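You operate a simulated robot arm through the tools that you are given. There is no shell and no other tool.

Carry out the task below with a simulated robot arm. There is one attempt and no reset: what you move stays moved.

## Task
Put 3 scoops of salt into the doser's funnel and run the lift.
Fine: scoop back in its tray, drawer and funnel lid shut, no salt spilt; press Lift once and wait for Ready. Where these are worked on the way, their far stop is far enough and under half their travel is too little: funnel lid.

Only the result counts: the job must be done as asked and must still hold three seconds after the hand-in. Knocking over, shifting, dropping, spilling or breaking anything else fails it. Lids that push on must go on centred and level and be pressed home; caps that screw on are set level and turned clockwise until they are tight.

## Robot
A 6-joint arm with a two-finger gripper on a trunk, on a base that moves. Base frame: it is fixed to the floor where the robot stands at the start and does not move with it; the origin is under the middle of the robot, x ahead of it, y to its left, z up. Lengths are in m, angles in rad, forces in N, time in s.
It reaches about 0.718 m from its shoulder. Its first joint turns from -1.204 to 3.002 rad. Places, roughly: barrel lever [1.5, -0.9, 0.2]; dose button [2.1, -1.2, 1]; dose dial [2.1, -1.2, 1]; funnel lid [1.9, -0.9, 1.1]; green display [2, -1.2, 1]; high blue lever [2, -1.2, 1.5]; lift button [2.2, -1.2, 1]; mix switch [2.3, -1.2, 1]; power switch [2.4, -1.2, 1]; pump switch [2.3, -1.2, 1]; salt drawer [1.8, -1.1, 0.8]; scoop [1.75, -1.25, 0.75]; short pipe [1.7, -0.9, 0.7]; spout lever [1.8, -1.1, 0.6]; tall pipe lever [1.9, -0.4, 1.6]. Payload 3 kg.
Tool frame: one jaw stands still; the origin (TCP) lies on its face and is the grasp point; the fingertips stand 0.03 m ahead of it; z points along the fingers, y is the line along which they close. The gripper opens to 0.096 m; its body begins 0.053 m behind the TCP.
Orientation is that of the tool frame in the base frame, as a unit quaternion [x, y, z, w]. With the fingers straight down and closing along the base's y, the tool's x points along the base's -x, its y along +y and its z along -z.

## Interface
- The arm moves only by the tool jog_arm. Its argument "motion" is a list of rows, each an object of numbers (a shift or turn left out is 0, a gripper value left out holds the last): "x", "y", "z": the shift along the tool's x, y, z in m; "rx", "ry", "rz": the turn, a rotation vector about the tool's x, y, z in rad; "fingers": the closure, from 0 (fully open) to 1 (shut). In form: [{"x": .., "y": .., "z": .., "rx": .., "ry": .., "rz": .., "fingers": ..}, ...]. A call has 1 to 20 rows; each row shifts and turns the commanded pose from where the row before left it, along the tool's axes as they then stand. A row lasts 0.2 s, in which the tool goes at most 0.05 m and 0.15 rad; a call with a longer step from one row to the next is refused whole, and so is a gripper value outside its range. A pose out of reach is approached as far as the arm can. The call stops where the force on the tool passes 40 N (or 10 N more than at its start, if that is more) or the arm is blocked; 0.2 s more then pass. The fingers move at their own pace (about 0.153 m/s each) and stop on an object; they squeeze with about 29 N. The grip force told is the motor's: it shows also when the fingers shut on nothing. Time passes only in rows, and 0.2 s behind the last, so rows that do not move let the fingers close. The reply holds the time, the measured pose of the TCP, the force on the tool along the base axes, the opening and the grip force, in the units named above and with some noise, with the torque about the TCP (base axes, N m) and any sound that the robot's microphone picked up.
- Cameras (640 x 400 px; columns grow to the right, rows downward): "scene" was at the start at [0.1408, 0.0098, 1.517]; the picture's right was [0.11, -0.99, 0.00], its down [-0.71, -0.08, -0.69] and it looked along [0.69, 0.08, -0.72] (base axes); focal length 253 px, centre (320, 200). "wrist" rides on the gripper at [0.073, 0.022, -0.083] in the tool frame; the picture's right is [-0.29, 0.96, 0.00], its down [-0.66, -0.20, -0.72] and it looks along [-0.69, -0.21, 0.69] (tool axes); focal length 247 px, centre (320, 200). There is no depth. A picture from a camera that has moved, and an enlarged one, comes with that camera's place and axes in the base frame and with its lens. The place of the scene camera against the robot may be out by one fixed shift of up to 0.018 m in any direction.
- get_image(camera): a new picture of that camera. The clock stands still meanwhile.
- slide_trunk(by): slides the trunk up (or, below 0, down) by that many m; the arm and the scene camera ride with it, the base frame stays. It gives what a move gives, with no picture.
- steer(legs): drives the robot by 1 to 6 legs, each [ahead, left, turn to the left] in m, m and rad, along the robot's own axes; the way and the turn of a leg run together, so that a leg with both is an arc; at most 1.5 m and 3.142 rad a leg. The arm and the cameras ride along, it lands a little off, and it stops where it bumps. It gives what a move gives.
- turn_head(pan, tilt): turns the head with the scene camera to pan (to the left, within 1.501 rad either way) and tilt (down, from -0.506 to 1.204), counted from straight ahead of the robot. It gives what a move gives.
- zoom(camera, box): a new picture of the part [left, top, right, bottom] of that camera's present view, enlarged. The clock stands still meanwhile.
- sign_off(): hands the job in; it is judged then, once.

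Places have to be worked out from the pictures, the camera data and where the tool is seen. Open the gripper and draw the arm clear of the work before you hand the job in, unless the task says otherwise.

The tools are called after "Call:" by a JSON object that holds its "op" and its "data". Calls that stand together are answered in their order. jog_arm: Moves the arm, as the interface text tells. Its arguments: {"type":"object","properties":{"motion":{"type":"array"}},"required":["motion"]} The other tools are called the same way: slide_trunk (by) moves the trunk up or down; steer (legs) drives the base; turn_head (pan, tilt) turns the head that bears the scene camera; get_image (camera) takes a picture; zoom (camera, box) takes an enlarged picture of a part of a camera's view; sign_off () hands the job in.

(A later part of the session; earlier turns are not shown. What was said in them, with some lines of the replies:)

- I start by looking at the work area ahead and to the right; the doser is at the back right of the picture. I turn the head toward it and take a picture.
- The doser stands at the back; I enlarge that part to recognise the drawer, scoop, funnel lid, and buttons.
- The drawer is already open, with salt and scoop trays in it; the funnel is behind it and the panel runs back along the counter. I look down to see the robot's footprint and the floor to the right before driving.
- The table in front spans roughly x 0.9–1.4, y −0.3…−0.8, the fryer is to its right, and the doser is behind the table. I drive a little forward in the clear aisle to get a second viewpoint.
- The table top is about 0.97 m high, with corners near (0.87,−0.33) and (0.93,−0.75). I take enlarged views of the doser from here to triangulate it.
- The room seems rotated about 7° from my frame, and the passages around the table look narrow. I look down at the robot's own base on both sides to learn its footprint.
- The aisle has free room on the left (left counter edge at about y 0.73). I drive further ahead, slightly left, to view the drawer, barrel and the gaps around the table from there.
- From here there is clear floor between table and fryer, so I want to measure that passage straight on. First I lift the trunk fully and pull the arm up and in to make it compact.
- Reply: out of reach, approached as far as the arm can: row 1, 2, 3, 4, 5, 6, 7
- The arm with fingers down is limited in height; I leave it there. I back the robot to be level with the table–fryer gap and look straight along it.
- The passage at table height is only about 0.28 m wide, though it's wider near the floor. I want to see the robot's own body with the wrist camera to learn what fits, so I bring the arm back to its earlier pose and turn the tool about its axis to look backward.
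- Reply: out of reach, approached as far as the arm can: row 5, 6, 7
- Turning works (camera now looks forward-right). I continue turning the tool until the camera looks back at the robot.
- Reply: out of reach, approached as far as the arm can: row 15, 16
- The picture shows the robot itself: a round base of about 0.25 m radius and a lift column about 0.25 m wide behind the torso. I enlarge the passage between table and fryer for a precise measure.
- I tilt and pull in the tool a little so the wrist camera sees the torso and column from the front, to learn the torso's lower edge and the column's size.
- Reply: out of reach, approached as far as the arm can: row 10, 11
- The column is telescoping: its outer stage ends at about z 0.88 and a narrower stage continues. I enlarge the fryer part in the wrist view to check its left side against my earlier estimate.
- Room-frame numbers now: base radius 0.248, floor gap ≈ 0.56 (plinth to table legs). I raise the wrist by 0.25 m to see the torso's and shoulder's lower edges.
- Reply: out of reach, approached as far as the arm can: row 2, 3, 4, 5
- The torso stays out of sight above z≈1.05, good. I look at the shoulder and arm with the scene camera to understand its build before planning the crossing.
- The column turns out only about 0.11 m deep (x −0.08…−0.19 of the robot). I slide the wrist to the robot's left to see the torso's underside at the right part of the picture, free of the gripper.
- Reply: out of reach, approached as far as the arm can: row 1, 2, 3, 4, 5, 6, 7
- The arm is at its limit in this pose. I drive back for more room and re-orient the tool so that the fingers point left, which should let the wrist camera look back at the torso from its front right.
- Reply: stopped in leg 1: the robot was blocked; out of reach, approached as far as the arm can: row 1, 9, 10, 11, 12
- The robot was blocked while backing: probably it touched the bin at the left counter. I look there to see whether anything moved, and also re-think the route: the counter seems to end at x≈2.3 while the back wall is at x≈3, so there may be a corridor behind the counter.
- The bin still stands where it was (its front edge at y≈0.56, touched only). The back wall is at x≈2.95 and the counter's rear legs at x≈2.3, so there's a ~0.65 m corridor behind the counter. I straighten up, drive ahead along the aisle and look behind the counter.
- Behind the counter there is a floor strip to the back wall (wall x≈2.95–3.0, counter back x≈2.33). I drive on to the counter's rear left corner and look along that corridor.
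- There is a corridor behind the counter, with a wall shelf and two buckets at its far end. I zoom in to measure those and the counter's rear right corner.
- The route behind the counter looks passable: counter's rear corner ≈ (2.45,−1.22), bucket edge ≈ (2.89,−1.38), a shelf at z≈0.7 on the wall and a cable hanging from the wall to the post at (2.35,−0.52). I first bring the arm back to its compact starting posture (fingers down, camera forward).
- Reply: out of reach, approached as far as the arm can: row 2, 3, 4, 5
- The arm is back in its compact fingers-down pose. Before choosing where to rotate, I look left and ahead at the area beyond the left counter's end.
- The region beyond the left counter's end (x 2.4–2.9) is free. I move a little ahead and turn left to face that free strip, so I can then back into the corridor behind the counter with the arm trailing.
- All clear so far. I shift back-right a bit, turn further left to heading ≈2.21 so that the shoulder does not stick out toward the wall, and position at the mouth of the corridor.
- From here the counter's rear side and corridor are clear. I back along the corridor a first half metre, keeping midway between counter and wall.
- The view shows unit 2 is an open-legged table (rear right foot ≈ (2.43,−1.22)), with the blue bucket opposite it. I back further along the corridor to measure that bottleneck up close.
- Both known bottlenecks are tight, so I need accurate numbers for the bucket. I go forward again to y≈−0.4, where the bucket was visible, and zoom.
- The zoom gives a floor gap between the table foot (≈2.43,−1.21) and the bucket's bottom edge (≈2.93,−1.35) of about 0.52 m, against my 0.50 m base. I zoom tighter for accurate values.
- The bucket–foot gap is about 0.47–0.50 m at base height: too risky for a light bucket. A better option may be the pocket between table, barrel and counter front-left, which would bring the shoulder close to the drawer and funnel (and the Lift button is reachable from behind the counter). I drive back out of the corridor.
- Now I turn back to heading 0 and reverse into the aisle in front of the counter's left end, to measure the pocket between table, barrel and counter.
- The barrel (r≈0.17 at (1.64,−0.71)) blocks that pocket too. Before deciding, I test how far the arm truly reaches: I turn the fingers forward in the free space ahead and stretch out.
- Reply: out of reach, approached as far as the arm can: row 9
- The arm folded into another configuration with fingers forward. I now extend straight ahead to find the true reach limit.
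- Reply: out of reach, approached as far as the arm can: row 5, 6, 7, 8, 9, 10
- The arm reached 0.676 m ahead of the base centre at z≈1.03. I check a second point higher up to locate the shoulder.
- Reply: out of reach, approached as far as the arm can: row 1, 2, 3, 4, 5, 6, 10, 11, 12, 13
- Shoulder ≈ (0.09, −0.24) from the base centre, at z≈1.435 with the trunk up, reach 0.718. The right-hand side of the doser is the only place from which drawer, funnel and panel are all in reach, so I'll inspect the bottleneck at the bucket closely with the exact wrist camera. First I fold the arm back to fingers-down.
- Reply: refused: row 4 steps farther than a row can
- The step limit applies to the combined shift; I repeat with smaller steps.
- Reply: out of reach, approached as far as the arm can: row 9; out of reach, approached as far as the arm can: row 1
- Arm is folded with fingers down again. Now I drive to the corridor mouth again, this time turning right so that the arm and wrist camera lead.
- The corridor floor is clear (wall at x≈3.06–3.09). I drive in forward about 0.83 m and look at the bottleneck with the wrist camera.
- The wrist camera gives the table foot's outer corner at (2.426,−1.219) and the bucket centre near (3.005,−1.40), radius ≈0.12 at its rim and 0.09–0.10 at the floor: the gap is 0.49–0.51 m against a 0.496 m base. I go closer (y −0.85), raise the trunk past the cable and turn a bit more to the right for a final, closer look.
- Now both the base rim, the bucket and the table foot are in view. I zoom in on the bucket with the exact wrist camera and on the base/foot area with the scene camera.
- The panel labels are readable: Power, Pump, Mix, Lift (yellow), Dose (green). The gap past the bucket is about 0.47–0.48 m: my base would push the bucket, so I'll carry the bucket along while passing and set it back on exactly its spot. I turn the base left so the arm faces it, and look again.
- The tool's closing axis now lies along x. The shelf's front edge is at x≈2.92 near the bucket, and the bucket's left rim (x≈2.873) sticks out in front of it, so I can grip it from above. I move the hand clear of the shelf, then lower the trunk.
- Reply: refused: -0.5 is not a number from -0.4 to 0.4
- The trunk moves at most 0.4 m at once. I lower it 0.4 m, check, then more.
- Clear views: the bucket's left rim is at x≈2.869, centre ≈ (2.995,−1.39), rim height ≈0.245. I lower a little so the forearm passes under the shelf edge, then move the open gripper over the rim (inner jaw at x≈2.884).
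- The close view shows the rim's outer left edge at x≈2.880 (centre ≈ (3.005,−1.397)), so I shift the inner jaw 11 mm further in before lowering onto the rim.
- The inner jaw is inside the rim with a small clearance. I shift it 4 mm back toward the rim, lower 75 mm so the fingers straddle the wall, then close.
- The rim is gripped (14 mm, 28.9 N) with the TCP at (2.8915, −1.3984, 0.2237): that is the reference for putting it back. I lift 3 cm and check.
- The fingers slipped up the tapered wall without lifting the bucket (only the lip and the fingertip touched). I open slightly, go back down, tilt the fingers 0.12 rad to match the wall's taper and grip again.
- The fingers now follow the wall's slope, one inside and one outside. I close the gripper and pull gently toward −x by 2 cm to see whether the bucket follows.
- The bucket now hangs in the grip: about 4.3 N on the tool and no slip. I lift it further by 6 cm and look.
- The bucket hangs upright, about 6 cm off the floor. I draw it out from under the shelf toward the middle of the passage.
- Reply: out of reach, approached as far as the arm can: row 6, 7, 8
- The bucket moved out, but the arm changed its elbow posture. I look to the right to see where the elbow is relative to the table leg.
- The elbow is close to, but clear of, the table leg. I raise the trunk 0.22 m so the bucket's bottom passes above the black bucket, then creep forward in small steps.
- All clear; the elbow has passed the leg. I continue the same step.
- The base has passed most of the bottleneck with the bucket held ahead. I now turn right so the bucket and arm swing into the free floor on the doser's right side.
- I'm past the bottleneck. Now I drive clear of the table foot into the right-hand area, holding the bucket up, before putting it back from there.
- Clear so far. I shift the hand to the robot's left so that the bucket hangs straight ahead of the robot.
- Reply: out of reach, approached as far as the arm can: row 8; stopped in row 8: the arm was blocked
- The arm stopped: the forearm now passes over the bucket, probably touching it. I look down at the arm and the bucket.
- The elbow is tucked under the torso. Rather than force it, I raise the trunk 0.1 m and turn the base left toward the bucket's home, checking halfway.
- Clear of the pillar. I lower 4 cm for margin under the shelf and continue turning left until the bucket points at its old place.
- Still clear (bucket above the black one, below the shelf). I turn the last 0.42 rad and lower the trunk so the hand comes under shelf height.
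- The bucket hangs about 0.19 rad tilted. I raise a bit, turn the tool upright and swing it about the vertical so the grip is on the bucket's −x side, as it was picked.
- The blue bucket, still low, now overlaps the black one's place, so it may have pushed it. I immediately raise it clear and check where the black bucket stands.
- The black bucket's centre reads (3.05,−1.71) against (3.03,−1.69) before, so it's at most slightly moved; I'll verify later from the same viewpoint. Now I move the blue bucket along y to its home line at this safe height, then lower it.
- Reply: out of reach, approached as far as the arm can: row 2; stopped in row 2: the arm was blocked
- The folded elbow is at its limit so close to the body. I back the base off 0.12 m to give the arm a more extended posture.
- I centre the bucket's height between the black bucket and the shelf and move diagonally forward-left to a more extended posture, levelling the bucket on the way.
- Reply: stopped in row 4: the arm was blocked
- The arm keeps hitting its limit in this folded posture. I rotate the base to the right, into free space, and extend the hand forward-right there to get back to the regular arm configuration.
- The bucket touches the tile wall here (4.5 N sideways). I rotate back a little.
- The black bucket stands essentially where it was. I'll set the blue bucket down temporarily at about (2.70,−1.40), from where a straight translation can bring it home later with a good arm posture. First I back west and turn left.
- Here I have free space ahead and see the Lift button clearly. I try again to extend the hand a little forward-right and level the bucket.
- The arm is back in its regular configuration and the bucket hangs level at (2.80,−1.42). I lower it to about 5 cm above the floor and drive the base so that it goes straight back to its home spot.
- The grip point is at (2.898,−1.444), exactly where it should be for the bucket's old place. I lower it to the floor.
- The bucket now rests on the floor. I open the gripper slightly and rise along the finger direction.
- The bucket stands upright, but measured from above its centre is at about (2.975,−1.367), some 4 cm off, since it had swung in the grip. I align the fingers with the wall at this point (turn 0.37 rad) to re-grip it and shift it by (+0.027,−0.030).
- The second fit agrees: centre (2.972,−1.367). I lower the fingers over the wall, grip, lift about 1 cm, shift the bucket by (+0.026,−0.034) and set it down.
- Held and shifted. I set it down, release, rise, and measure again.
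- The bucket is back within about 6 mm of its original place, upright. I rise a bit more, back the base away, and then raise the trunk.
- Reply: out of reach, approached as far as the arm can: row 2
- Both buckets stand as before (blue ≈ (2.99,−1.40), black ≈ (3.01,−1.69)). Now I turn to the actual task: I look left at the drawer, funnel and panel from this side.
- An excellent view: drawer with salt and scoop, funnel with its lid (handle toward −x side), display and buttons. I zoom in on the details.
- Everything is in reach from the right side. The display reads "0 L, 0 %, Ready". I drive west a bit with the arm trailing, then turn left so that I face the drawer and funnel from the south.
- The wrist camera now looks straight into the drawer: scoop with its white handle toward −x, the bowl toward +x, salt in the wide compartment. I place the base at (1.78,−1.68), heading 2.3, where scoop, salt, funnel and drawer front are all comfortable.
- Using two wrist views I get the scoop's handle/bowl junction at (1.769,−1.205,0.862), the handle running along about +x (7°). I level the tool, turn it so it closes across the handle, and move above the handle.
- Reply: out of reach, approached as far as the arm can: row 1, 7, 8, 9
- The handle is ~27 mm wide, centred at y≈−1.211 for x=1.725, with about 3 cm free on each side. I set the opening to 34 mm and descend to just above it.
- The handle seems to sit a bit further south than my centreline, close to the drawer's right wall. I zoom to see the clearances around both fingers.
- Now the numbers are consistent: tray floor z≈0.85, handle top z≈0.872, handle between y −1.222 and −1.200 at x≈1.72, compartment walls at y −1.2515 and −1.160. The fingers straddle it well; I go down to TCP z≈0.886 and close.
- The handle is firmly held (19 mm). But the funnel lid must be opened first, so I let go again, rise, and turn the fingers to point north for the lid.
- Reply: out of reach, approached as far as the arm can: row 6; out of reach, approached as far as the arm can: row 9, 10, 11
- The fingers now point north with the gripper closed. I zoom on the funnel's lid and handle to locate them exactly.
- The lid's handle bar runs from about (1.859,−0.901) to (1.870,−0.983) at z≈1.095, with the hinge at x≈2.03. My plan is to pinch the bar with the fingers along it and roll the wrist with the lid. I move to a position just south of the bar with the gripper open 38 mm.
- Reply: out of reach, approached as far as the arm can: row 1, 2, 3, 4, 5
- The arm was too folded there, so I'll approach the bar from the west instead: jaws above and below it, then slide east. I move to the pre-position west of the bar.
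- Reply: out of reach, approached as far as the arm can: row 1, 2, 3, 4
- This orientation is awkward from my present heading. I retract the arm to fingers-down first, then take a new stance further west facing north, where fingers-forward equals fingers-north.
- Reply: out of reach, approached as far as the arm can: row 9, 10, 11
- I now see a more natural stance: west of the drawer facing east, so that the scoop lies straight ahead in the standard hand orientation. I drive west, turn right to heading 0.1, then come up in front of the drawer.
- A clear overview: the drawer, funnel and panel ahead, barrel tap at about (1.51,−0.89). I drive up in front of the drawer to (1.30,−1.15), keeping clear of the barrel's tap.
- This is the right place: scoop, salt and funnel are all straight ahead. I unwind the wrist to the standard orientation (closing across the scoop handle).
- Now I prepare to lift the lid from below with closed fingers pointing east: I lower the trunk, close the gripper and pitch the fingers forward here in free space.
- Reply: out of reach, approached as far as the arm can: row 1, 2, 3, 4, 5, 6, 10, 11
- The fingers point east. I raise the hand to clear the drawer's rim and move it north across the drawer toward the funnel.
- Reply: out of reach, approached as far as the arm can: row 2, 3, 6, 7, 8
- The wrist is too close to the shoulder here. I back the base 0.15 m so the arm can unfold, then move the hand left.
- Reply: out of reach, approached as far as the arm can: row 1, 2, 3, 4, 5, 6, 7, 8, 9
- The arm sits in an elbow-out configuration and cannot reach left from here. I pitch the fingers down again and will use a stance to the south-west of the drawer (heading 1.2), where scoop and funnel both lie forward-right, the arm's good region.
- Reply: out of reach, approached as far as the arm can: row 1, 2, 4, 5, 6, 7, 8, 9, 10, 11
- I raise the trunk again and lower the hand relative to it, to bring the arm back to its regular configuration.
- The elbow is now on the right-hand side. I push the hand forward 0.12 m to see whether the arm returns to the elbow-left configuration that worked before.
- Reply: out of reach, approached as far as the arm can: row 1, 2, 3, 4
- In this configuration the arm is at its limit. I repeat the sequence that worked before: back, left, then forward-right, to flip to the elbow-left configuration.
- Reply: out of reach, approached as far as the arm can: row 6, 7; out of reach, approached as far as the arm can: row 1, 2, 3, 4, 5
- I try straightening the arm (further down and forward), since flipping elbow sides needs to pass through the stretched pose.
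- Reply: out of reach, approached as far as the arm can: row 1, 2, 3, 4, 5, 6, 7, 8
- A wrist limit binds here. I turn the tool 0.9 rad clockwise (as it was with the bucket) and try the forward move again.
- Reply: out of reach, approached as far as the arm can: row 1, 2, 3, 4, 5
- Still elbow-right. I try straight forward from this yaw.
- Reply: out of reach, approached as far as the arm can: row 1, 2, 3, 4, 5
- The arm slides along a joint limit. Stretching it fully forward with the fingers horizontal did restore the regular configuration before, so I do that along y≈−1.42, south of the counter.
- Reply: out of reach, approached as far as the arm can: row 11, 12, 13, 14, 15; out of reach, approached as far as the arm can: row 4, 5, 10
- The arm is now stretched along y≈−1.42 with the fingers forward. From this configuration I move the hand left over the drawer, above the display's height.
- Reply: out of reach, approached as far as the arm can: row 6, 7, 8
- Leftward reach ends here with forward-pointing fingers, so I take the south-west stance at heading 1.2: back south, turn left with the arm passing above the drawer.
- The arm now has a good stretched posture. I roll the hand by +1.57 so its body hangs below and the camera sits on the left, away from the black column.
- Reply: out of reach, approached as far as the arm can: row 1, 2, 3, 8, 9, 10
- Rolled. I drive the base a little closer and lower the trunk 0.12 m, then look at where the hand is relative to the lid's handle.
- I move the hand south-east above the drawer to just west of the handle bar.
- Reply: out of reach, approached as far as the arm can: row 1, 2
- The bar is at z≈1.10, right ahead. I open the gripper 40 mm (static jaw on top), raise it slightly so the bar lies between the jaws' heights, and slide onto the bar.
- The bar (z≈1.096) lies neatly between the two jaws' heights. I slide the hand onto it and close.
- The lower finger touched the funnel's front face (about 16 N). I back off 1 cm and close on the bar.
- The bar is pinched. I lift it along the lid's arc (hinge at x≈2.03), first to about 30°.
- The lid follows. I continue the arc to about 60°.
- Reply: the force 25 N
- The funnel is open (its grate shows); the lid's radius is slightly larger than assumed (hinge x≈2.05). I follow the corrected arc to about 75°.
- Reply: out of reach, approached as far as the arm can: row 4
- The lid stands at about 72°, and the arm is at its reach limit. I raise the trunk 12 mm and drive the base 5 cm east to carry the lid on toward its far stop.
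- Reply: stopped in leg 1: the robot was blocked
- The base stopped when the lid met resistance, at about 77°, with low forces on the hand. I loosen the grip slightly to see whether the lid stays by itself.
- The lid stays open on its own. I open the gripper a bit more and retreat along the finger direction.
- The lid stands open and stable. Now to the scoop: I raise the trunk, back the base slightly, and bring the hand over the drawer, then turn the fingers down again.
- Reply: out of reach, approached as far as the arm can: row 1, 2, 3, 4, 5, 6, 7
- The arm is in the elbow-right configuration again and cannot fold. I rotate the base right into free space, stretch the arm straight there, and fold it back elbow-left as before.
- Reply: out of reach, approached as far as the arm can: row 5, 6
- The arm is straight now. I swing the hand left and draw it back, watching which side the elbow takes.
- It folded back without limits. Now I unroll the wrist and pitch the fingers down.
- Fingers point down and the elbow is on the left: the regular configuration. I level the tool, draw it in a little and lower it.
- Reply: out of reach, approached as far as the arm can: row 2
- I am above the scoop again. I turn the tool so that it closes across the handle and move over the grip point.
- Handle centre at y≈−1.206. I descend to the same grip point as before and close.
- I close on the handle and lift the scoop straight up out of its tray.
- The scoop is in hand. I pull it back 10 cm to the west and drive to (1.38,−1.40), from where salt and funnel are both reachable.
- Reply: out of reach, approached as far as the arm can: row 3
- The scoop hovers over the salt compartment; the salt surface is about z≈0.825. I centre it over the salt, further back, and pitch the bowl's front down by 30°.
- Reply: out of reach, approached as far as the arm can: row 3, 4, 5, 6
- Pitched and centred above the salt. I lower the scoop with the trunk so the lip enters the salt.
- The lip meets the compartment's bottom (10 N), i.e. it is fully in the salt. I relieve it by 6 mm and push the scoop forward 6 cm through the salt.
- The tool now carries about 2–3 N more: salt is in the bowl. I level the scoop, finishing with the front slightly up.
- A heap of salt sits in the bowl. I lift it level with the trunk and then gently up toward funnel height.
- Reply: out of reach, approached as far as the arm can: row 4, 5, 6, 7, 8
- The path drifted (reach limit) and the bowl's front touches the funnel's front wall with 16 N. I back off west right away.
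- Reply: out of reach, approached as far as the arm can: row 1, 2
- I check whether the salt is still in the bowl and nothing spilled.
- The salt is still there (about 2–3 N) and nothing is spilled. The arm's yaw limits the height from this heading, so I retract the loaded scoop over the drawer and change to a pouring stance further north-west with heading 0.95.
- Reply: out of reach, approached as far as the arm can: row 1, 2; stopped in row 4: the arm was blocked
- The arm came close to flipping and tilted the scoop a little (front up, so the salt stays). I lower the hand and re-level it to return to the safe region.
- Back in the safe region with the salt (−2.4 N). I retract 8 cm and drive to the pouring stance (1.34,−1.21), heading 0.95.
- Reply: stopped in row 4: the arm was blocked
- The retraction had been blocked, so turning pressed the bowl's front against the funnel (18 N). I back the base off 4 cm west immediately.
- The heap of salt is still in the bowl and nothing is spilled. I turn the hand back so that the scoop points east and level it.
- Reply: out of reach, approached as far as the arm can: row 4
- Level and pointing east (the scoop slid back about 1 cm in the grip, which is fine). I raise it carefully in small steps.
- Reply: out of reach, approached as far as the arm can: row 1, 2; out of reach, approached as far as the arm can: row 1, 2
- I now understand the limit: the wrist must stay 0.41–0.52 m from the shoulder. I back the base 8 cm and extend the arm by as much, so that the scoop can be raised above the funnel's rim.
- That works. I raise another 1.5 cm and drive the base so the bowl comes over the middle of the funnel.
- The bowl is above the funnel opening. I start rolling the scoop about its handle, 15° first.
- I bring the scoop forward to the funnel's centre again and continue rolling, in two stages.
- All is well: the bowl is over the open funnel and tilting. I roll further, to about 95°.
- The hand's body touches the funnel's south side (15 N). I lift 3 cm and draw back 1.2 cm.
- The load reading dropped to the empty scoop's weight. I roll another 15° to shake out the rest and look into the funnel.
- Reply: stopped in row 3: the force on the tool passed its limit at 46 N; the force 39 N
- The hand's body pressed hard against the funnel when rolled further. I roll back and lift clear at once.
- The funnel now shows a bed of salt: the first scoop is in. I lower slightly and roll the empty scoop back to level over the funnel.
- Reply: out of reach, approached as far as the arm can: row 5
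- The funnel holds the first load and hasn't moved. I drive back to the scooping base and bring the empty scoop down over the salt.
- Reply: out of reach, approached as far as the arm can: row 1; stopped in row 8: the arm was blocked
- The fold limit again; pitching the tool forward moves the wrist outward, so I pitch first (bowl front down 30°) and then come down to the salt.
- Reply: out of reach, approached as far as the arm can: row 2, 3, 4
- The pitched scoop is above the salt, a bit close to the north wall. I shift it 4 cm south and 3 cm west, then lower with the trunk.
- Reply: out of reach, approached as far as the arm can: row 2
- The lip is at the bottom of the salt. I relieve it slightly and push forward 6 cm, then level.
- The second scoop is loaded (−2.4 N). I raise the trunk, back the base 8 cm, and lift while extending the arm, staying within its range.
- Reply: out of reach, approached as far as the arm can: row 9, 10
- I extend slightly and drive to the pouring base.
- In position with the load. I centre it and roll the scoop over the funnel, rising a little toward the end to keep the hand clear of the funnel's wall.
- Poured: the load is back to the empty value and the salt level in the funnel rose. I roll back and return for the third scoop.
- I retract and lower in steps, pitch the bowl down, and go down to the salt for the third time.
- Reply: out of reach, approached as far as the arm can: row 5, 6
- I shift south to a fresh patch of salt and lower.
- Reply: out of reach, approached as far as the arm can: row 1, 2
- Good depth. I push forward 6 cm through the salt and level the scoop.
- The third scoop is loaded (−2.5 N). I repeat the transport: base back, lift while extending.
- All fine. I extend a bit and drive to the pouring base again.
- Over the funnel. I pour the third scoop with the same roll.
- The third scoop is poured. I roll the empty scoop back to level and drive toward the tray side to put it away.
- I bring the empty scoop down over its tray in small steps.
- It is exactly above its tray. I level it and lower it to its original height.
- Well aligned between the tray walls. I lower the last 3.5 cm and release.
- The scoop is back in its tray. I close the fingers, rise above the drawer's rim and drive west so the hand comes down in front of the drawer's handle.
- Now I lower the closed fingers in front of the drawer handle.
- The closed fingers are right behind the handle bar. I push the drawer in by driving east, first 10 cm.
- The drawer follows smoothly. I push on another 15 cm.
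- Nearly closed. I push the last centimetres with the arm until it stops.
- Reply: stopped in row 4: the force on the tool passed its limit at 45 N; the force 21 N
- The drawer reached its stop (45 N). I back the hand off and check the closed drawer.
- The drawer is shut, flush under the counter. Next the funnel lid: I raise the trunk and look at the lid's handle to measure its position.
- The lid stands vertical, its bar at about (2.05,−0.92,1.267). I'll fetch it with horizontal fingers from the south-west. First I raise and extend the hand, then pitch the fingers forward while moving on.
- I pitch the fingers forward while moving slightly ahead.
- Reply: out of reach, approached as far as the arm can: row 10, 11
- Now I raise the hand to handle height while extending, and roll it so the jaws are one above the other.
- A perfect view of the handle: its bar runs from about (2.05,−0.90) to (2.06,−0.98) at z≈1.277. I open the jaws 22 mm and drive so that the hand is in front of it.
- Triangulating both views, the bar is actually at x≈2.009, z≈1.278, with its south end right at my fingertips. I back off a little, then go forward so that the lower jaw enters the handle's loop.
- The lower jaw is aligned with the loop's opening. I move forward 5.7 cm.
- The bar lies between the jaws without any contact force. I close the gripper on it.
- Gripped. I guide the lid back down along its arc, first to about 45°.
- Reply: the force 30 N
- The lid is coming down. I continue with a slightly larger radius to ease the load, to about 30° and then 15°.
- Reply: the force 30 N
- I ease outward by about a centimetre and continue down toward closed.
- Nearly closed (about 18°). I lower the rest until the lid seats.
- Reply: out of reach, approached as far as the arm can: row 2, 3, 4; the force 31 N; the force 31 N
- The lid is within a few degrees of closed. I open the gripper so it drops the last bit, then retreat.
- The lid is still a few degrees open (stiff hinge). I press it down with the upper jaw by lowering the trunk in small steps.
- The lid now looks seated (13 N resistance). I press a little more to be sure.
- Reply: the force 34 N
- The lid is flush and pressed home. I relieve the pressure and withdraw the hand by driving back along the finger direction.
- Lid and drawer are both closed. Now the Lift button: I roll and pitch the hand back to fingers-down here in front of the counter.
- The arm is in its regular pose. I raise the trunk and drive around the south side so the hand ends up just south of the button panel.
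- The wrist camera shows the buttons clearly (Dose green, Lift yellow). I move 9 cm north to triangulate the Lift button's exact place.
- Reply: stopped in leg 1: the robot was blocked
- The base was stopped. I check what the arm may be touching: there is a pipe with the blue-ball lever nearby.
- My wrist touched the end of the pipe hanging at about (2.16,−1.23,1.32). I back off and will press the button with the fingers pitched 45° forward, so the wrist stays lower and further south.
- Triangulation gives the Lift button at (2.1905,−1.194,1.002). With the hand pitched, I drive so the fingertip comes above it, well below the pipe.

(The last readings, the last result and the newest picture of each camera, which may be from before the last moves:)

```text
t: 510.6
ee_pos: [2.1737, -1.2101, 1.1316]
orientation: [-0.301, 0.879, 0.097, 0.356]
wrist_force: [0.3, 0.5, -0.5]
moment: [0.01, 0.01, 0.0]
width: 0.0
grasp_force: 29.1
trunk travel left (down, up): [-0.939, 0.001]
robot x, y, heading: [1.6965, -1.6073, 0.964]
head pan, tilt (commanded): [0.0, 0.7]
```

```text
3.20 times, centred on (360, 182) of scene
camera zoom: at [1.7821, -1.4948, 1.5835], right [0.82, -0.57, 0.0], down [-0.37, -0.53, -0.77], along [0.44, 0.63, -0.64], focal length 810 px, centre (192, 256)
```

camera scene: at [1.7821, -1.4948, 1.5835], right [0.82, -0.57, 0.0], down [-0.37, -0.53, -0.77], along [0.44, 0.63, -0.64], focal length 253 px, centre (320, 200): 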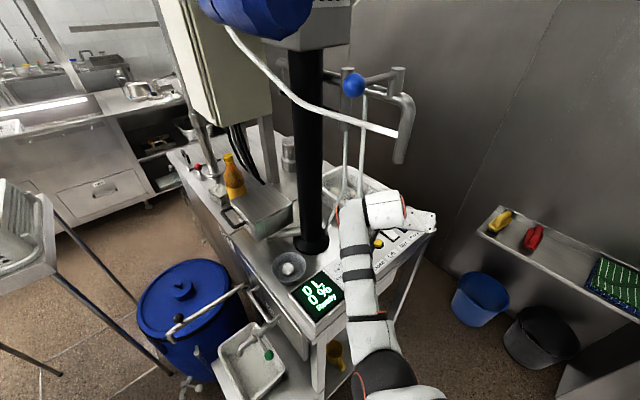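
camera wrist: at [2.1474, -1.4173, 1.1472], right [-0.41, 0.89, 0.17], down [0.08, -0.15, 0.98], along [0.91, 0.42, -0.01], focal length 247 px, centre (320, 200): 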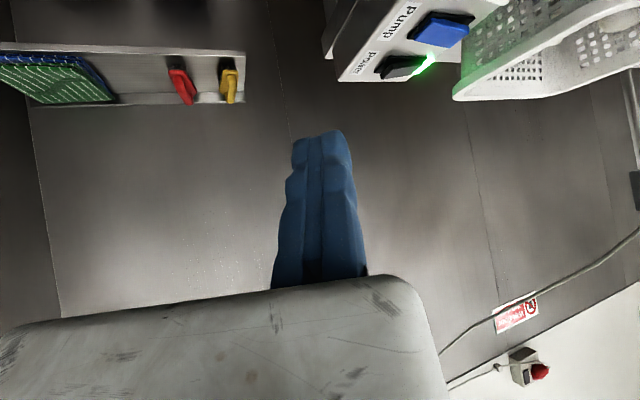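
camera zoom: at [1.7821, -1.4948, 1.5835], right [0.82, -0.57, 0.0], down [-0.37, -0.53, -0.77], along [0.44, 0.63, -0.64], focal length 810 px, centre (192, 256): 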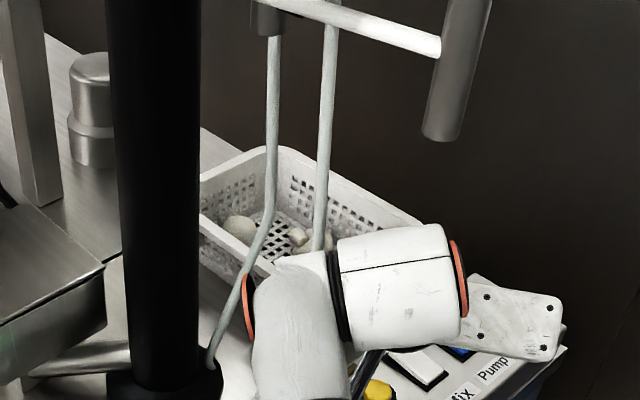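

The fingertip is above the button. I shift it 1 cm so that its lowest edge is over the button's centre, then lower with the trunk.

Call:
{"op": "jog_arm", "data": {"motion": [{"x": -0.0085, "y": 0.0038, "z": 0.0078}]}}

Call:
{"op": "slide_trunk", "data": {"by": -0.07}}

Call:
{"op": "get_image", "data": {"camera": "wrist"}}

Call:
{"op": "zoom", "data": {"camera": "scene", "box": [290, 150, 450, 250]}}

```text
t: 511.0
ee_pos: [2.1777, -1.1974, 1.1286]
orientation: [-0.304, 0.879, 0.099, 0.353]
wrist_force: [0.3, -0.1, -0.2]
moment: [-0.01, -0.01, 0.02]
width: 0.0
grasp_force: 28.8
trunk travel left (down, up): [-0.939, 0.001]
robot x, y, heading: [1.6946, -1.6089, 0.958]
head pan, tilt (commanded): [0.0, 0.7]
```

```text
t: 512.0
ee_pos: [2.1789, -1.199, 1.0606]
orientation: [-0.303, 0.879, 0.098, 0.354]
wrist_force: [-0.2, -0.1, 0.2]
moment: [0.01, -0.02, 0.01]
width: 0.0
grasp_force: 28.5
trunk travel left (down, up): [-0.869, 0.071]
robot x, y, heading: [1.6955, -1.6071, 0.962]
head pan, tilt (commanded): [0.0, 0.7]
```

```text
taken
camera wrist: at [2.0774, -1.2481, 1.0695], right [-0.41, 0.9, 0.16], down [0.09, -0.14, 0.99], along [0.91, 0.42, -0.02], focal length 247 px, centre (320, 200)
```

wrist: 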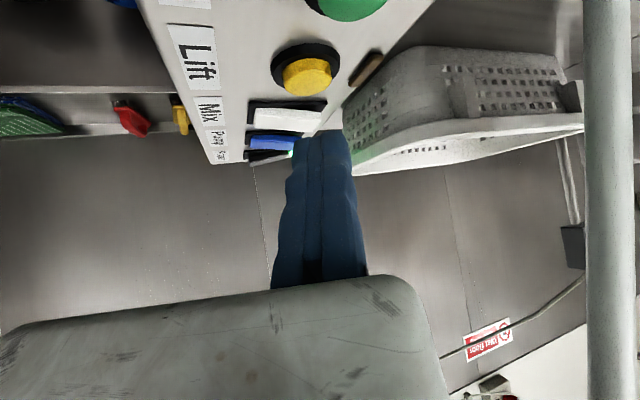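

```text
4.00 times, centred on (370, 200) of scene
camera zoom: at [1.7822, -1.4954, 1.5135], right [0.82, -0.57, 0.0], down [-0.37, -0.53, -0.76], along [0.44, 0.63, -0.64], focal length 1012 px, centre (120, 200)
```

zoom: 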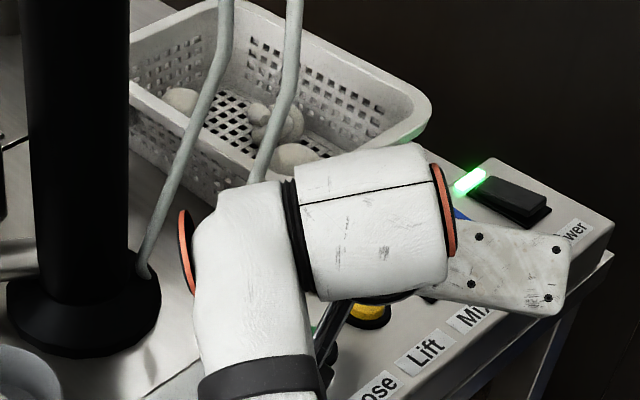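

The fingertip's lower edge is right over the yellow button, 28 mm above. I lower further in small steps until it is pressed.

Call:
{"op": "slide_trunk", "data": {"by": -0.022}}

Call:
{"op": "slide_trunk", "data": {"by": -0.005}}

```text
t: 512.7
ee_pos: [2.1785, -1.1998, 1.0385]
orientation: [-0.304, 0.879, 0.099, 0.354]
wrist_force: [0.6, -0.1, 0.2]
moment: [-0.03, 0.03, -0.02]
width: 0.0
grasp_force: 29.5
trunk travel left (down, up): [-0.847, 0.093]
robot x, y, heading: [1.6918, -1.6051, 0.962]
head pan, tilt (commanded): [0.0, 0.7]
```

```text
t: 513.3
ee_pos: [2.1784, -1.1996, 1.0326]
orientation: [-0.303, 0.879, 0.099, 0.355]
wrist_force: [0.5, 0.4, 1.1]
moment: [0.0, -0.01, 0.01]
width: 0.0061
grasp_force: 32.9
trunk travel left (down, up): [-0.842, 0.098]
robot x, y, heading: [1.6946, -1.6094, 0.96]
head pan, tilt (commanded): [0.0, 0.7]
```

First light contact. I press a few millimetres more.

Call:
{"op": "slide_trunk", "data": {"by": -0.004}}

Call:
{"op": "zoom", "data": {"camera": "scene", "box": [270, 220, 430, 320]}}

```text
t: 513.8
ee_pos: [2.1794, -1.198, 1.0303]
orientation: [-0.303, 0.879, 0.1, 0.354]
wrist_force: [0.3, 0.5, 3.2]
moment: [0.05, -0.05, -0.03]
width: 0.0058
grasp_force: 33.2
trunk travel left (down, up): [-0.838, 0.102]
robot x, y, heading: [1.6933, -1.6079, 0.961]
head pan, tilt (commanded): [0.0, 0.7]
heard: click
```

```text
4.00 times, centred on (350, 270) of scene
camera zoom: at [1.7818, -1.4958, 1.4826], right [0.82, -0.57, 0.0], down [-0.37, -0.53, -0.77], along [0.44, 0.63, -0.64], focal length 1012 px, centre (200, -80)
```

zoom: 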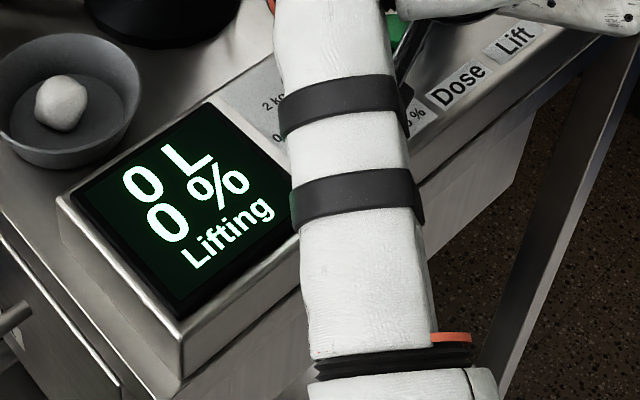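

A click, and the display shows "Lifting". I release by raising the trunk straight up.

Call:
{"op": "slide_trunk", "data": {"by": 0.1}}

Call:
{"op": "zoom", "data": {"camera": "scene", "box": [250, 220, 410, 320]}}

```text
t: 515.1
ee_pos: [2.1787, -1.1989, 1.1298]
orientation: [-0.303, 0.879, 0.1, 0.354]
wrist_force: [-0.4, 0.0, -0.8]
moment: [-0.02, -0.01, 0.03]
width: 0.0003
grasp_force: 32.4
trunk travel left (down, up): [-0.938, 0.002]
robot x, y, heading: [1.6941, -1.6087, 0.96]
head pan, tilt (commanded): [0.0, 0.7]
```

```text
4.00 times, centred on (330, 270) of scene
camera zoom: at [1.7824, -1.4954, 1.5825], right [0.82, -0.57, 0.0], down [-0.37, -0.53, -0.76], along [0.44, 0.63, -0.64], focal length 1012 px, centre (280, -80)
```

zoom: 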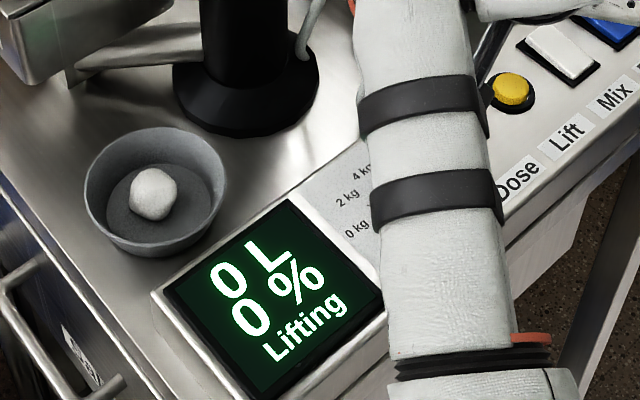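

The display still says "Lifting". I withdraw the arm south the way it came and wait.

Call:
{"op": "steer", "data": {"legs": [[-0.09, -0.1542, 0.0]]}}

Call:
{"op": "turn_head", "data": {"pan": 0.3, "tilt": 0.7}}

Call:
{"op": "get_image", "data": {"camera": "scene"}}

Call:
{"op": "zoom", "data": {"camera": "scene", "box": [200, 120, 400, 245]}}

```text
t: 516.6
ee_pos: [2.2524, -1.3574, 1.1293]
orientation: [-0.304, 0.879, 0.098, 0.354]
wrist_force: [0.6, -0.4, 0.0]
moment: [-0.03, -0.01, -0.04]
width: 0.0
grasp_force: 33.1
trunk travel left (down, up): [-0.938, 0.002]
robot x, y, heading: [1.768, -1.7672, 0.961]
head pan, tilt (commanded): [0.0, 0.7]
```

```text
t: 517.4
ee_pos: [2.2538, -1.3606, 1.1299]
orientation: [-0.304, 0.879, 0.099, 0.353]
wrist_force: [0.5, 0.6, 0.9]
moment: [-0.01, 0.01, -0.02]
width: 0.0
grasp_force: 33.5
trunk travel left (down, up): [-0.938, 0.002]
robot x, y, heading: [1.7687, -1.7696, 0.966]
head pan, tilt (commanded): [0.3, 0.7]
```

```text
taken
camera scene: at [1.834, -1.6455, 1.5826], right [0.95, -0.3, 0.0], down [-0.2, -0.61, -0.77], along [0.23, 0.73, -0.64], focal length 253 px, centre (320, 200)
```

scene: 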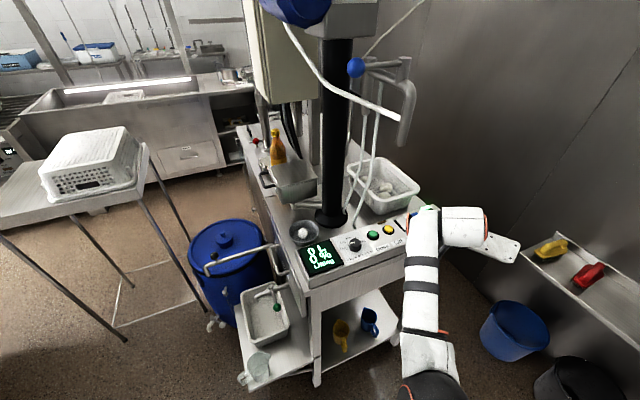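

```text
3.20 times, centred on (300, 182) of scene
camera zoom: at [1.834, -1.6455, 1.5826], right [0.95, -0.3, 0.0], down [-0.2, -0.61, -0.77], along [0.23, 0.73, -0.64], focal length 810 px, centre (384, 256)
```

zoom: 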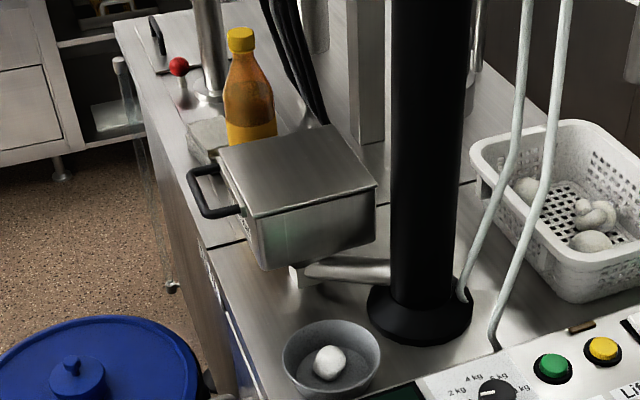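

The lift is running. I open the gripper and let time pass, watching the display.

Call:
{"op": "jog_arm", "data": {"motion": [{"fingers": 0.0}, {"fingers": 0.0}, {"fingers": 0.0}, {"fingers": 0.0}, {"fingers": 0.0}, {"fingers": 0.0}, {"fingers": 0.0}, {"fingers": 0.0}, {"fingers": 0.0}, {"fingers": 0.0}, {"fingers": 0.0}, {"fingers": 0.0}, {"fingers": 0.0}, {"fingers": 0.0}, {"fingers": 0.0}, {"fingers": 0.0}, {"fingers": 0.0}, {"fingers": 0.0}, {"fingers": 0.0}, {"fingers": 0.0}]}}

Call:
{"op": "zoom", "data": {"camera": "scene", "box": [240, 150, 440, 275]}}

```text
t: 521.6
ee_pos: [2.2525, -1.3592, 1.13]
orientation: [-0.303, 0.88, 0.098, 0.353]
wrist_force: [0.2, 0.0, -0.7]
moment: [-0.04, 0.0, -0.01]
width: 0.0959
grasp_force: 0.1
trunk travel left (down, up): [-0.938, 0.002]
robot x, y, heading: [1.7706, -1.7675, 0.964]
head pan, tilt (commanded): [0.3, 0.7]
```

```text
3.20 times, centred on (340, 212) of scene
camera zoom: at [1.8336, -1.6447, 1.5825], right [0.95, -0.3, 0.0], down [-0.2, -0.61, -0.76], along [0.23, 0.73, -0.64], focal length 810 px, centre (256, 160)
```

zoom: 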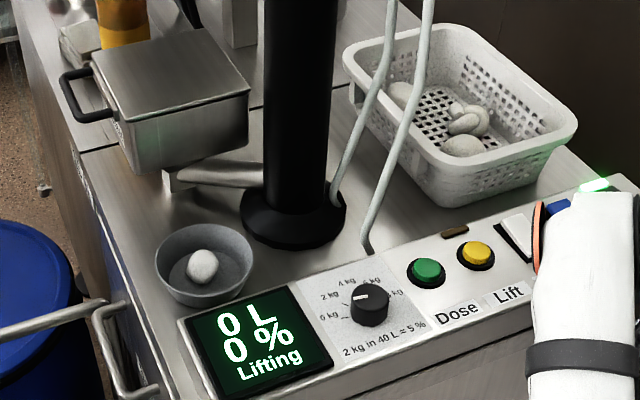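

Still lifting. I keep waiting.

Call:
{"op": "jog_arm", "data": {"motion": [{"z": 0.0}, {"z": 0.0}, {"z": 0.0}, {"z": 0.0}, {"z": 0.0}, {"z": 0.0}, {"z": 0.0}, {"z": 0.0}, {"z": 0.0}, {"z": 0.0}, {"z": 0.0}, {"z": 0.0}, {"z": 0.0}, {"z": 0.0}, {"z": 0.0}, {"z": 0.0}, {"z": 0.0}, {"z": 0.0}, {"z": 0.0}, {"z": 0.0}]}}

Call:
{"op": "zoom", "data": {"camera": "scene", "box": [240, 150, 440, 275]}}

```text
t: 525.8
ee_pos: [2.2522, -1.3593, 1.1296]
orientation: [-0.303, 0.879, 0.099, 0.354]
wrist_force: [0.1, -0.6, 0.6]
moment: [0.04, -0.01, 0.0]
width: 0.0959
grasp_force: 0.0
trunk travel left (down, up): [-0.938, 0.002]
robot x, y, heading: [1.7697, -1.7667, 0.965]
head pan, tilt (commanded): [0.3, 0.7]
```

```text
3.20 times, centred on (340, 212) of scene
camera zoom: at [1.8336, -1.6447, 1.5825], right [0.95, -0.3, 0.0], down [-0.2, -0.61, -0.76], along [0.23, 0.73, -0.64], focal length 810 px, centre (256, 160)
```

zoom: 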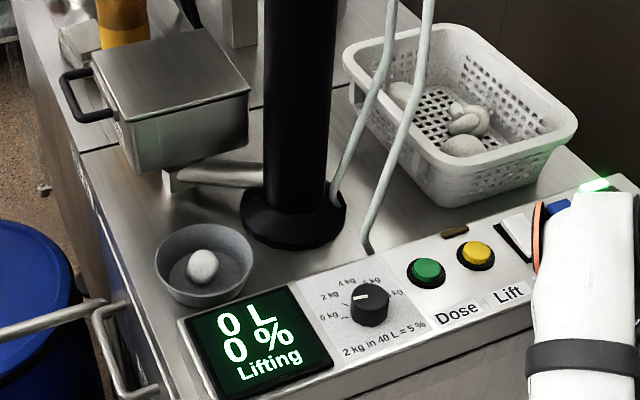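

Still "Lifting". Meanwhile I check the two buckets behind to the right.

Call:
{"op": "turn_head", "data": {"pan": -0.7, "tilt": 0.7}}

Call:
{"op": "get_image", "data": {"camera": "scene"}}

Call:
{"op": "jog_arm", "data": {"motion": [{"z": 0.0}, {"z": 0.0}, {"z": 0.0}, {"z": 0.0}, {"z": 0.0}, {"z": 0.0}, {"z": 0.0}, {"z": 0.0}, {"z": 0.0}, {"z": 0.0}, {"z": 0.0}, {"z": 0.0}, {"z": 0.0}, {"z": 0.0}, {"z": 0.0}, {"z": 0.0}, {"z": 0.0}, {"z": 0.0}, {"z": 0.0}, {"z": 0.0}]}}

Call:
{"op": "turn_head", "data": {"pan": 0.3, "tilt": 0.7}}

Call:
{"op": "zoom", "data": {"camera": "scene", "box": [240, 150, 440, 275]}}

```text
t: 527.1
ee_pos: [2.2539, -1.3596, 1.1304]
orientation: [-0.303, 0.879, 0.099, 0.354]
wrist_force: [-0.3, -0.4, -0.5]
moment: [-0.02, 0.0, 0.01]
width: 0.096
grasp_force: 0.1
trunk travel left (down, up): [-0.938, 0.002]
robot x, y, heading: [1.767, -1.7636, 0.966]
head pan, tilt (commanded): [-0.7, 0.7]
```

```text
taken
camera scene: at [1.8898, -1.7035, 1.5825], right [0.26, -0.97, 0.0], down [-0.62, -0.17, -0.76], along [0.74, 0.2, -0.64], focal length 253 px, centre (320, 200)
```

scene: 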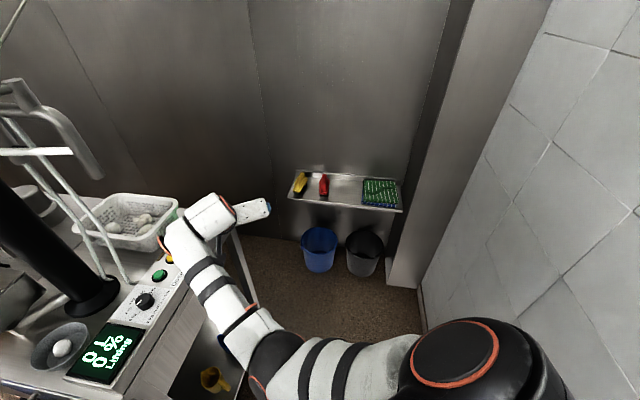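

```text
t: 531.3
ee_pos: [2.2525, -1.3584, 1.1296]
orientation: [-0.303, 0.879, 0.099, 0.354]
wrist_force: [-1.0, -0.3, 0.0]
moment: [0.0, -0.01, 0.0]
width: 0.096
grasp_force: 0.0
trunk travel left (down, up): [-0.938, 0.002]
robot x, y, heading: [1.7683, -1.7697, 0.964]
head pan, tilt (commanded): [-0.7, 0.7]
```

```text
t: 532.5
ee_pos: [2.2529, -1.3593, 1.1284]
orientation: [-0.303, 0.88, 0.098, 0.353]
wrist_force: [0.8, -0.5, -0.2]
moment: [0.02, -0.02, 0.0]
width: 0.0962
grasp_force: 0.2
trunk travel left (down, up): [-0.938, 0.002]
robot x, y, heading: [1.7694, -1.7642, 0.964]
head pan, tilt (commanded): [0.3, 0.7]
```

```text
3.20 times, centred on (340, 212) of scene
camera zoom: at [1.8337, -1.6447, 1.5825], right [0.95, -0.3, 0.0], down [-0.2, -0.61, -0.76], along [0.23, 0.73, -0.64], focal length 810 px, centre (256, 160)
```

zoom: 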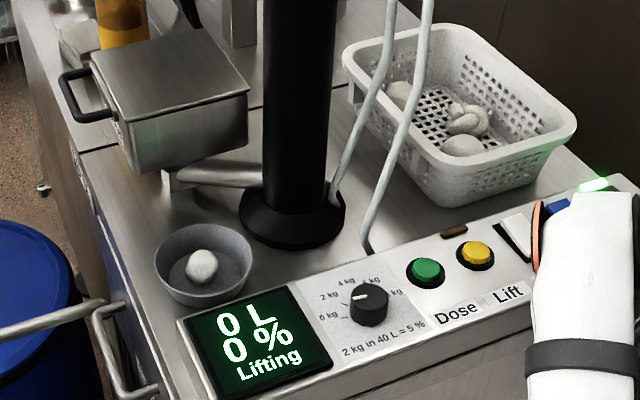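

Buckets stand in place. The lift is still running, so I keep waiting.

Call:
{"op": "jog_arm", "data": {"motion": [{"z": 0.0}, {"z": 0.0}, {"z": 0.0}, {"z": 0.0}, {"z": 0.0}, {"z": 0.0}, {"z": 0.0}, {"z": 0.0}, {"z": 0.0}, {"z": 0.0}, {"z": 0.0}, {"z": 0.0}, {"z": 0.0}, {"z": 0.0}, {"z": 0.0}, {"z": 0.0}, {"z": 0.0}, {"z": 0.0}, {"z": 0.0}, {"z": 0.0}]}}

Call:
{"op": "jog_arm", "data": {"motion": [{"z": 0.0}, {"z": 0.0}, {"z": 0.0}, {"z": 0.0}, {"z": 0.0}, {"z": 0.0}, {"z": 0.0}, {"z": 0.0}, {"z": 0.0}, {"z": 0.0}, {"z": 0.0}, {"z": 0.0}, {"z": 0.0}, {"z": 0.0}, {"z": 0.0}, {"z": 0.0}, {"z": 0.0}, {"z": 0.0}, {"z": 0.0}, {"z": 0.0}]}}

Call:
{"op": "zoom", "data": {"camera": "scene", "box": [240, 150, 440, 275]}}

```text
t: 536.8
ee_pos: [2.2524, -1.3587, 1.1297]
orientation: [-0.303, 0.879, 0.098, 0.354]
wrist_force: [0.0, 0.0, -0.2]
moment: [0.02, 0.02, -0.02]
width: 0.0962
grasp_force: 0.1
trunk travel left (down, up): [-0.938, 0.002]
robot x, y, heading: [1.7641, -1.767, 0.967]
head pan, tilt (commanded): [0.3, 0.7]
```

```text
t: 541.0
ee_pos: [2.2524, -1.3591, 1.1302]
orientation: [-0.303, 0.879, 0.099, 0.354]
wrist_force: [-0.3, -0.6, 1.5]
moment: [0.02, -0.01, -0.02]
width: 0.0962
grasp_force: 0.0
trunk travel left (down, up): [-0.938, 0.002]
robot x, y, heading: [1.766, -1.7688, 0.963]
head pan, tilt (commanded): [0.3, 0.7]
```

```text
3.20 times, centred on (340, 212) of scene
camera zoom: at [1.8336, -1.6447, 1.5825], right [0.95, -0.3, 0.0], down [-0.2, -0.61, -0.76], along [0.23, 0.73, -0.64], focal length 810 px, centre (256, 160)
```

zoom: 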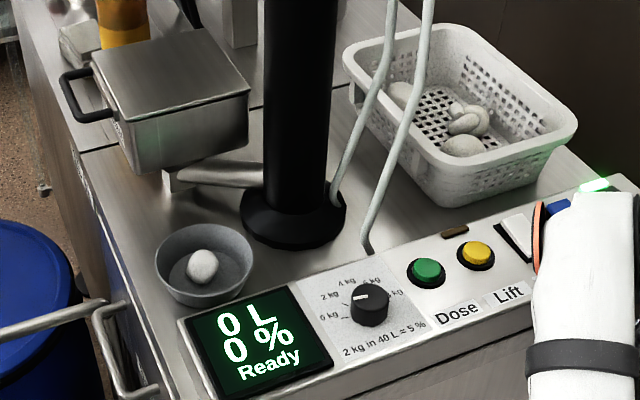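

The display reads "Ready": the lift run is complete. Before handing in I verify the two buckets with the exact wrist camera; I pitch the fingers down, turn to face east and go over there.

Call:
{"op": "jog_arm", "data": {"motion": [{"ry": 0.15, "x": 0.008, "z": -0.004}, {"ry": 0.15, "x": 0.008, "z": -0.003}, {"ry": 0.15, "x": 0.008, "z": -0.002}, {"ry": 0.15, "x": 0.008}, {"ry": 0.14, "x": 0.008}]}}

Call:
{"op": "steer", "data": {"legs": [[0.0, 0.0, -0.86]]}}

Call:
{"op": "steer", "data": {"legs": [[0.33, 0.12, 0.0]]}}

Call:
{"op": "get_image", "data": {"camera": "wrist"}}

```text
t: 542.1
ee_pos: [2.2202, -1.3832, 1.119]
orientation: [-0.318, 0.948, -0.018, 0.011]
wrist_force: [0.0, -0.1, -0.2]
moment: [-0.02, 0.03, -0.03]
width: 0.0963
grasp_force: 0.0
trunk travel left (down, up): [-0.938, 0.002]
robot x, y, heading: [1.769, -1.767, 0.958]
head pan, tilt (commanded): [0.3, 0.7]
```

```text
t: 544.8
ee_pos: [2.3546, -1.8627, 1.1199]
orientation: [0.107, 0.994, -0.022, 0.004]
wrist_force: [0.1, -0.7, 0.0]
moment: [0.01, -0.02, 0.01]
width: 0.0962
grasp_force: 0.1
trunk travel left (down, up): [-0.938, 0.002]
robot x, y, heading: [1.77, -1.7693, 0.099]
head pan, tilt (commanded): [0.3, 0.7]
```

```text
t: 547.1
ee_pos: [2.6764, -1.7134, 1.1194]
orientation: [0.109, 0.994, -0.02, 0.004]
wrist_force: [-0.2, -0.6, -0.5]
moment: [0.01, -0.03, 0.01]
width: 0.096
grasp_force: 0.0
trunk travel left (down, up): [-0.938, 0.002]
robot x, y, heading: [2.0893, -1.6131, 0.097]
head pan, tilt (commanded): [0.3, 0.7]
```

```text
taken
camera wrist: at [2.6091, -1.6727, 1.2004], right [0.49, 0.87, -0.04], down [0.6, -0.31, 0.74], along [0.63, -0.39, -0.67], focal length 247 px, centre (320, 200)
```

wrist: 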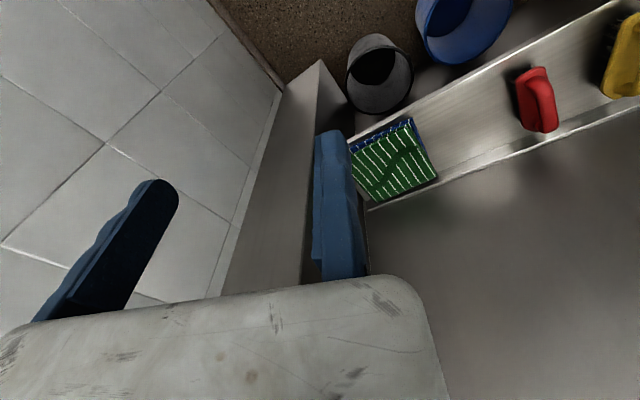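

Both buckets are in view; I zoom for exact rim positions.

Call:
{"op": "zoom", "data": {"camera": "wrist", "box": [320, 0, 544, 140]}}

```text
2.86 times, centred on (432, 70) of wrist
camera zoom: at [2.6091, -1.6727, 1.2004], right [0.49, 0.87, -0.04], down [0.6, -0.31, 0.74], along [0.63, -0.39, -0.67], focal length 706 px, centre (0, 571)
```

zoom: 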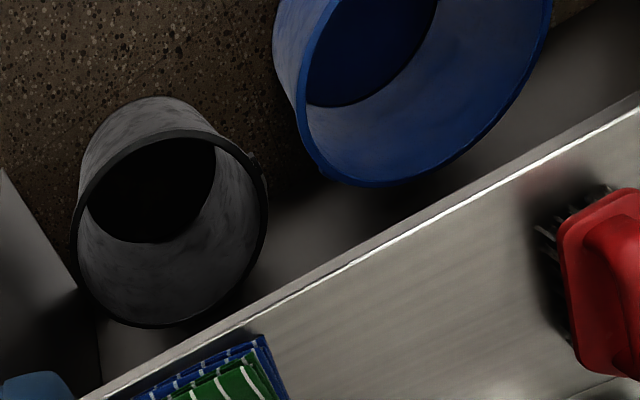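

Both buckets are within a centimetre of their original places. I take one last look at the doser from here: drawer, lid, counter and display.

Call:
{"op": "steer", "data": {"legs": [[-0.35, -0.05, 0.0]]}}

Call:
{"op": "turn_head", "data": {"pan": 1.3, "tilt": 0.65}}

Call:
{"op": "get_image", "data": {"camera": "scene"}}

Call:
{"op": "zoom", "data": {"camera": "scene", "box": [200, 140, 440, 290]}}

```text
t: 549.4
ee_pos: [2.3347, -1.7937, 1.119]
orientation: [0.106, 0.994, -0.021, 0.004]
wrist_force: [-0.1, 0.5, -0.2]
moment: [0.03, 0.0, 0.0]
width: 0.096
grasp_force: 0.1
trunk travel left (down, up): [-0.938, 0.002]
robot x, y, heading: [1.7483, -1.7032, 0.096]
head pan, tilt (commanded): [0.3, 0.7]
```

```text
t: 550.6
ee_pos: [2.3337, -1.7926, 1.1187]
orientation: [0.106, 0.994, -0.021, 0.004]
wrist_force: [0.0, -0.3, -0.7]
moment: [0.01, -0.02, -0.03]
width: 0.0961
grasp_force: 0.1
trunk travel left (down, up): [-0.938, 0.002]
robot x, y, heading: [1.747, -1.6992, 0.102]
head pan, tilt (commanded): [1.3, 0.649]
```

```text
taken
camera scene: at [1.8232, -1.6097, 1.5869], right [0.99, -0.17, 0.0], down [-0.1, -0.6, -0.8], along [0.13, 0.79, -0.6], focal length 253 px, centre (320, 200)
```

scene: 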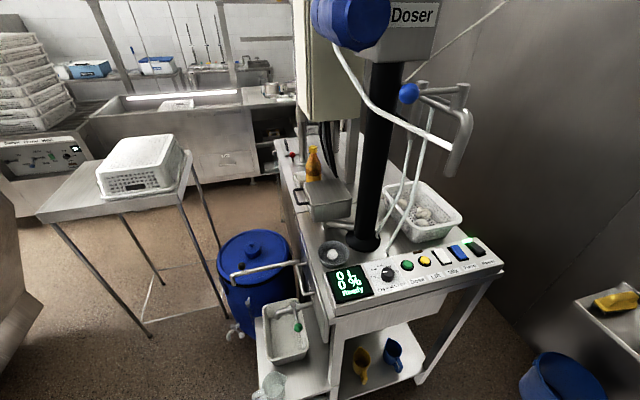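

```text
2.67 times, centred on (320, 215) of scene
camera zoom: at [1.8232, -1.6097, 1.5869], right [0.99, -0.17, 0.0], down [-0.1, -0.6, -0.8], along [0.13, 0.79, -0.6], focal length 675 px, centre (320, 160)
```

zoom: 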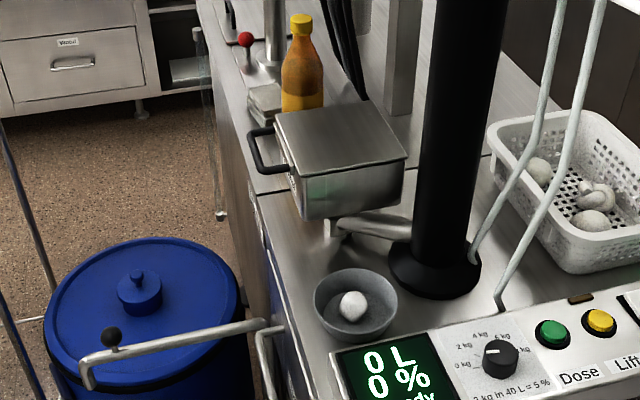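

All checks out: three scoops are in the funnel, its lid and the drawer are shut, and the scoop is in its tray. No spilled salt is visible, the display reads "Ready", and the gripper is open with the arm clear. I hand the job in.

Call:
{"op": "sign_off", "data": {}}

```text
The job is handed in.
```

The job is handed in. Three scoops of salt are in the funnel, I pressed Lift once, and the display went from "Lifting" to "Ready". I don't have the judge's result.

- **Scoop, drawer, lid:** the scoop is back in its tray. The drawer is shut flush under the counter, and the funnel lid is closed and pressed home.
- **Salt:** I saw none spilled on the counter or around the drawer.
- **Robot:** the gripper is open and the arm is clear of the doser.

Some things were touched or moved on the way:

- **Blue bucket:** it blocked the only way round to the doser's right side. I lifted it, carried it past, and put it back; the wrist camera puts it within about a centimetre of where it stood.
- **Black bucket:** I may have nudged it while carrying the blue one. It also measures within about a centimetre of its start.
- **Bin by the left counter:** the base bumped it while reversing, and it did not appear to move.
- **Hanging pipe by the panel:** my wrist touched it before I backed off. I did not check it afterwards.
- **Funnel:** the scoop and hand pressed against its sides several times, up to 46 N. After the worst press it measured within a few millimetres of its position before.
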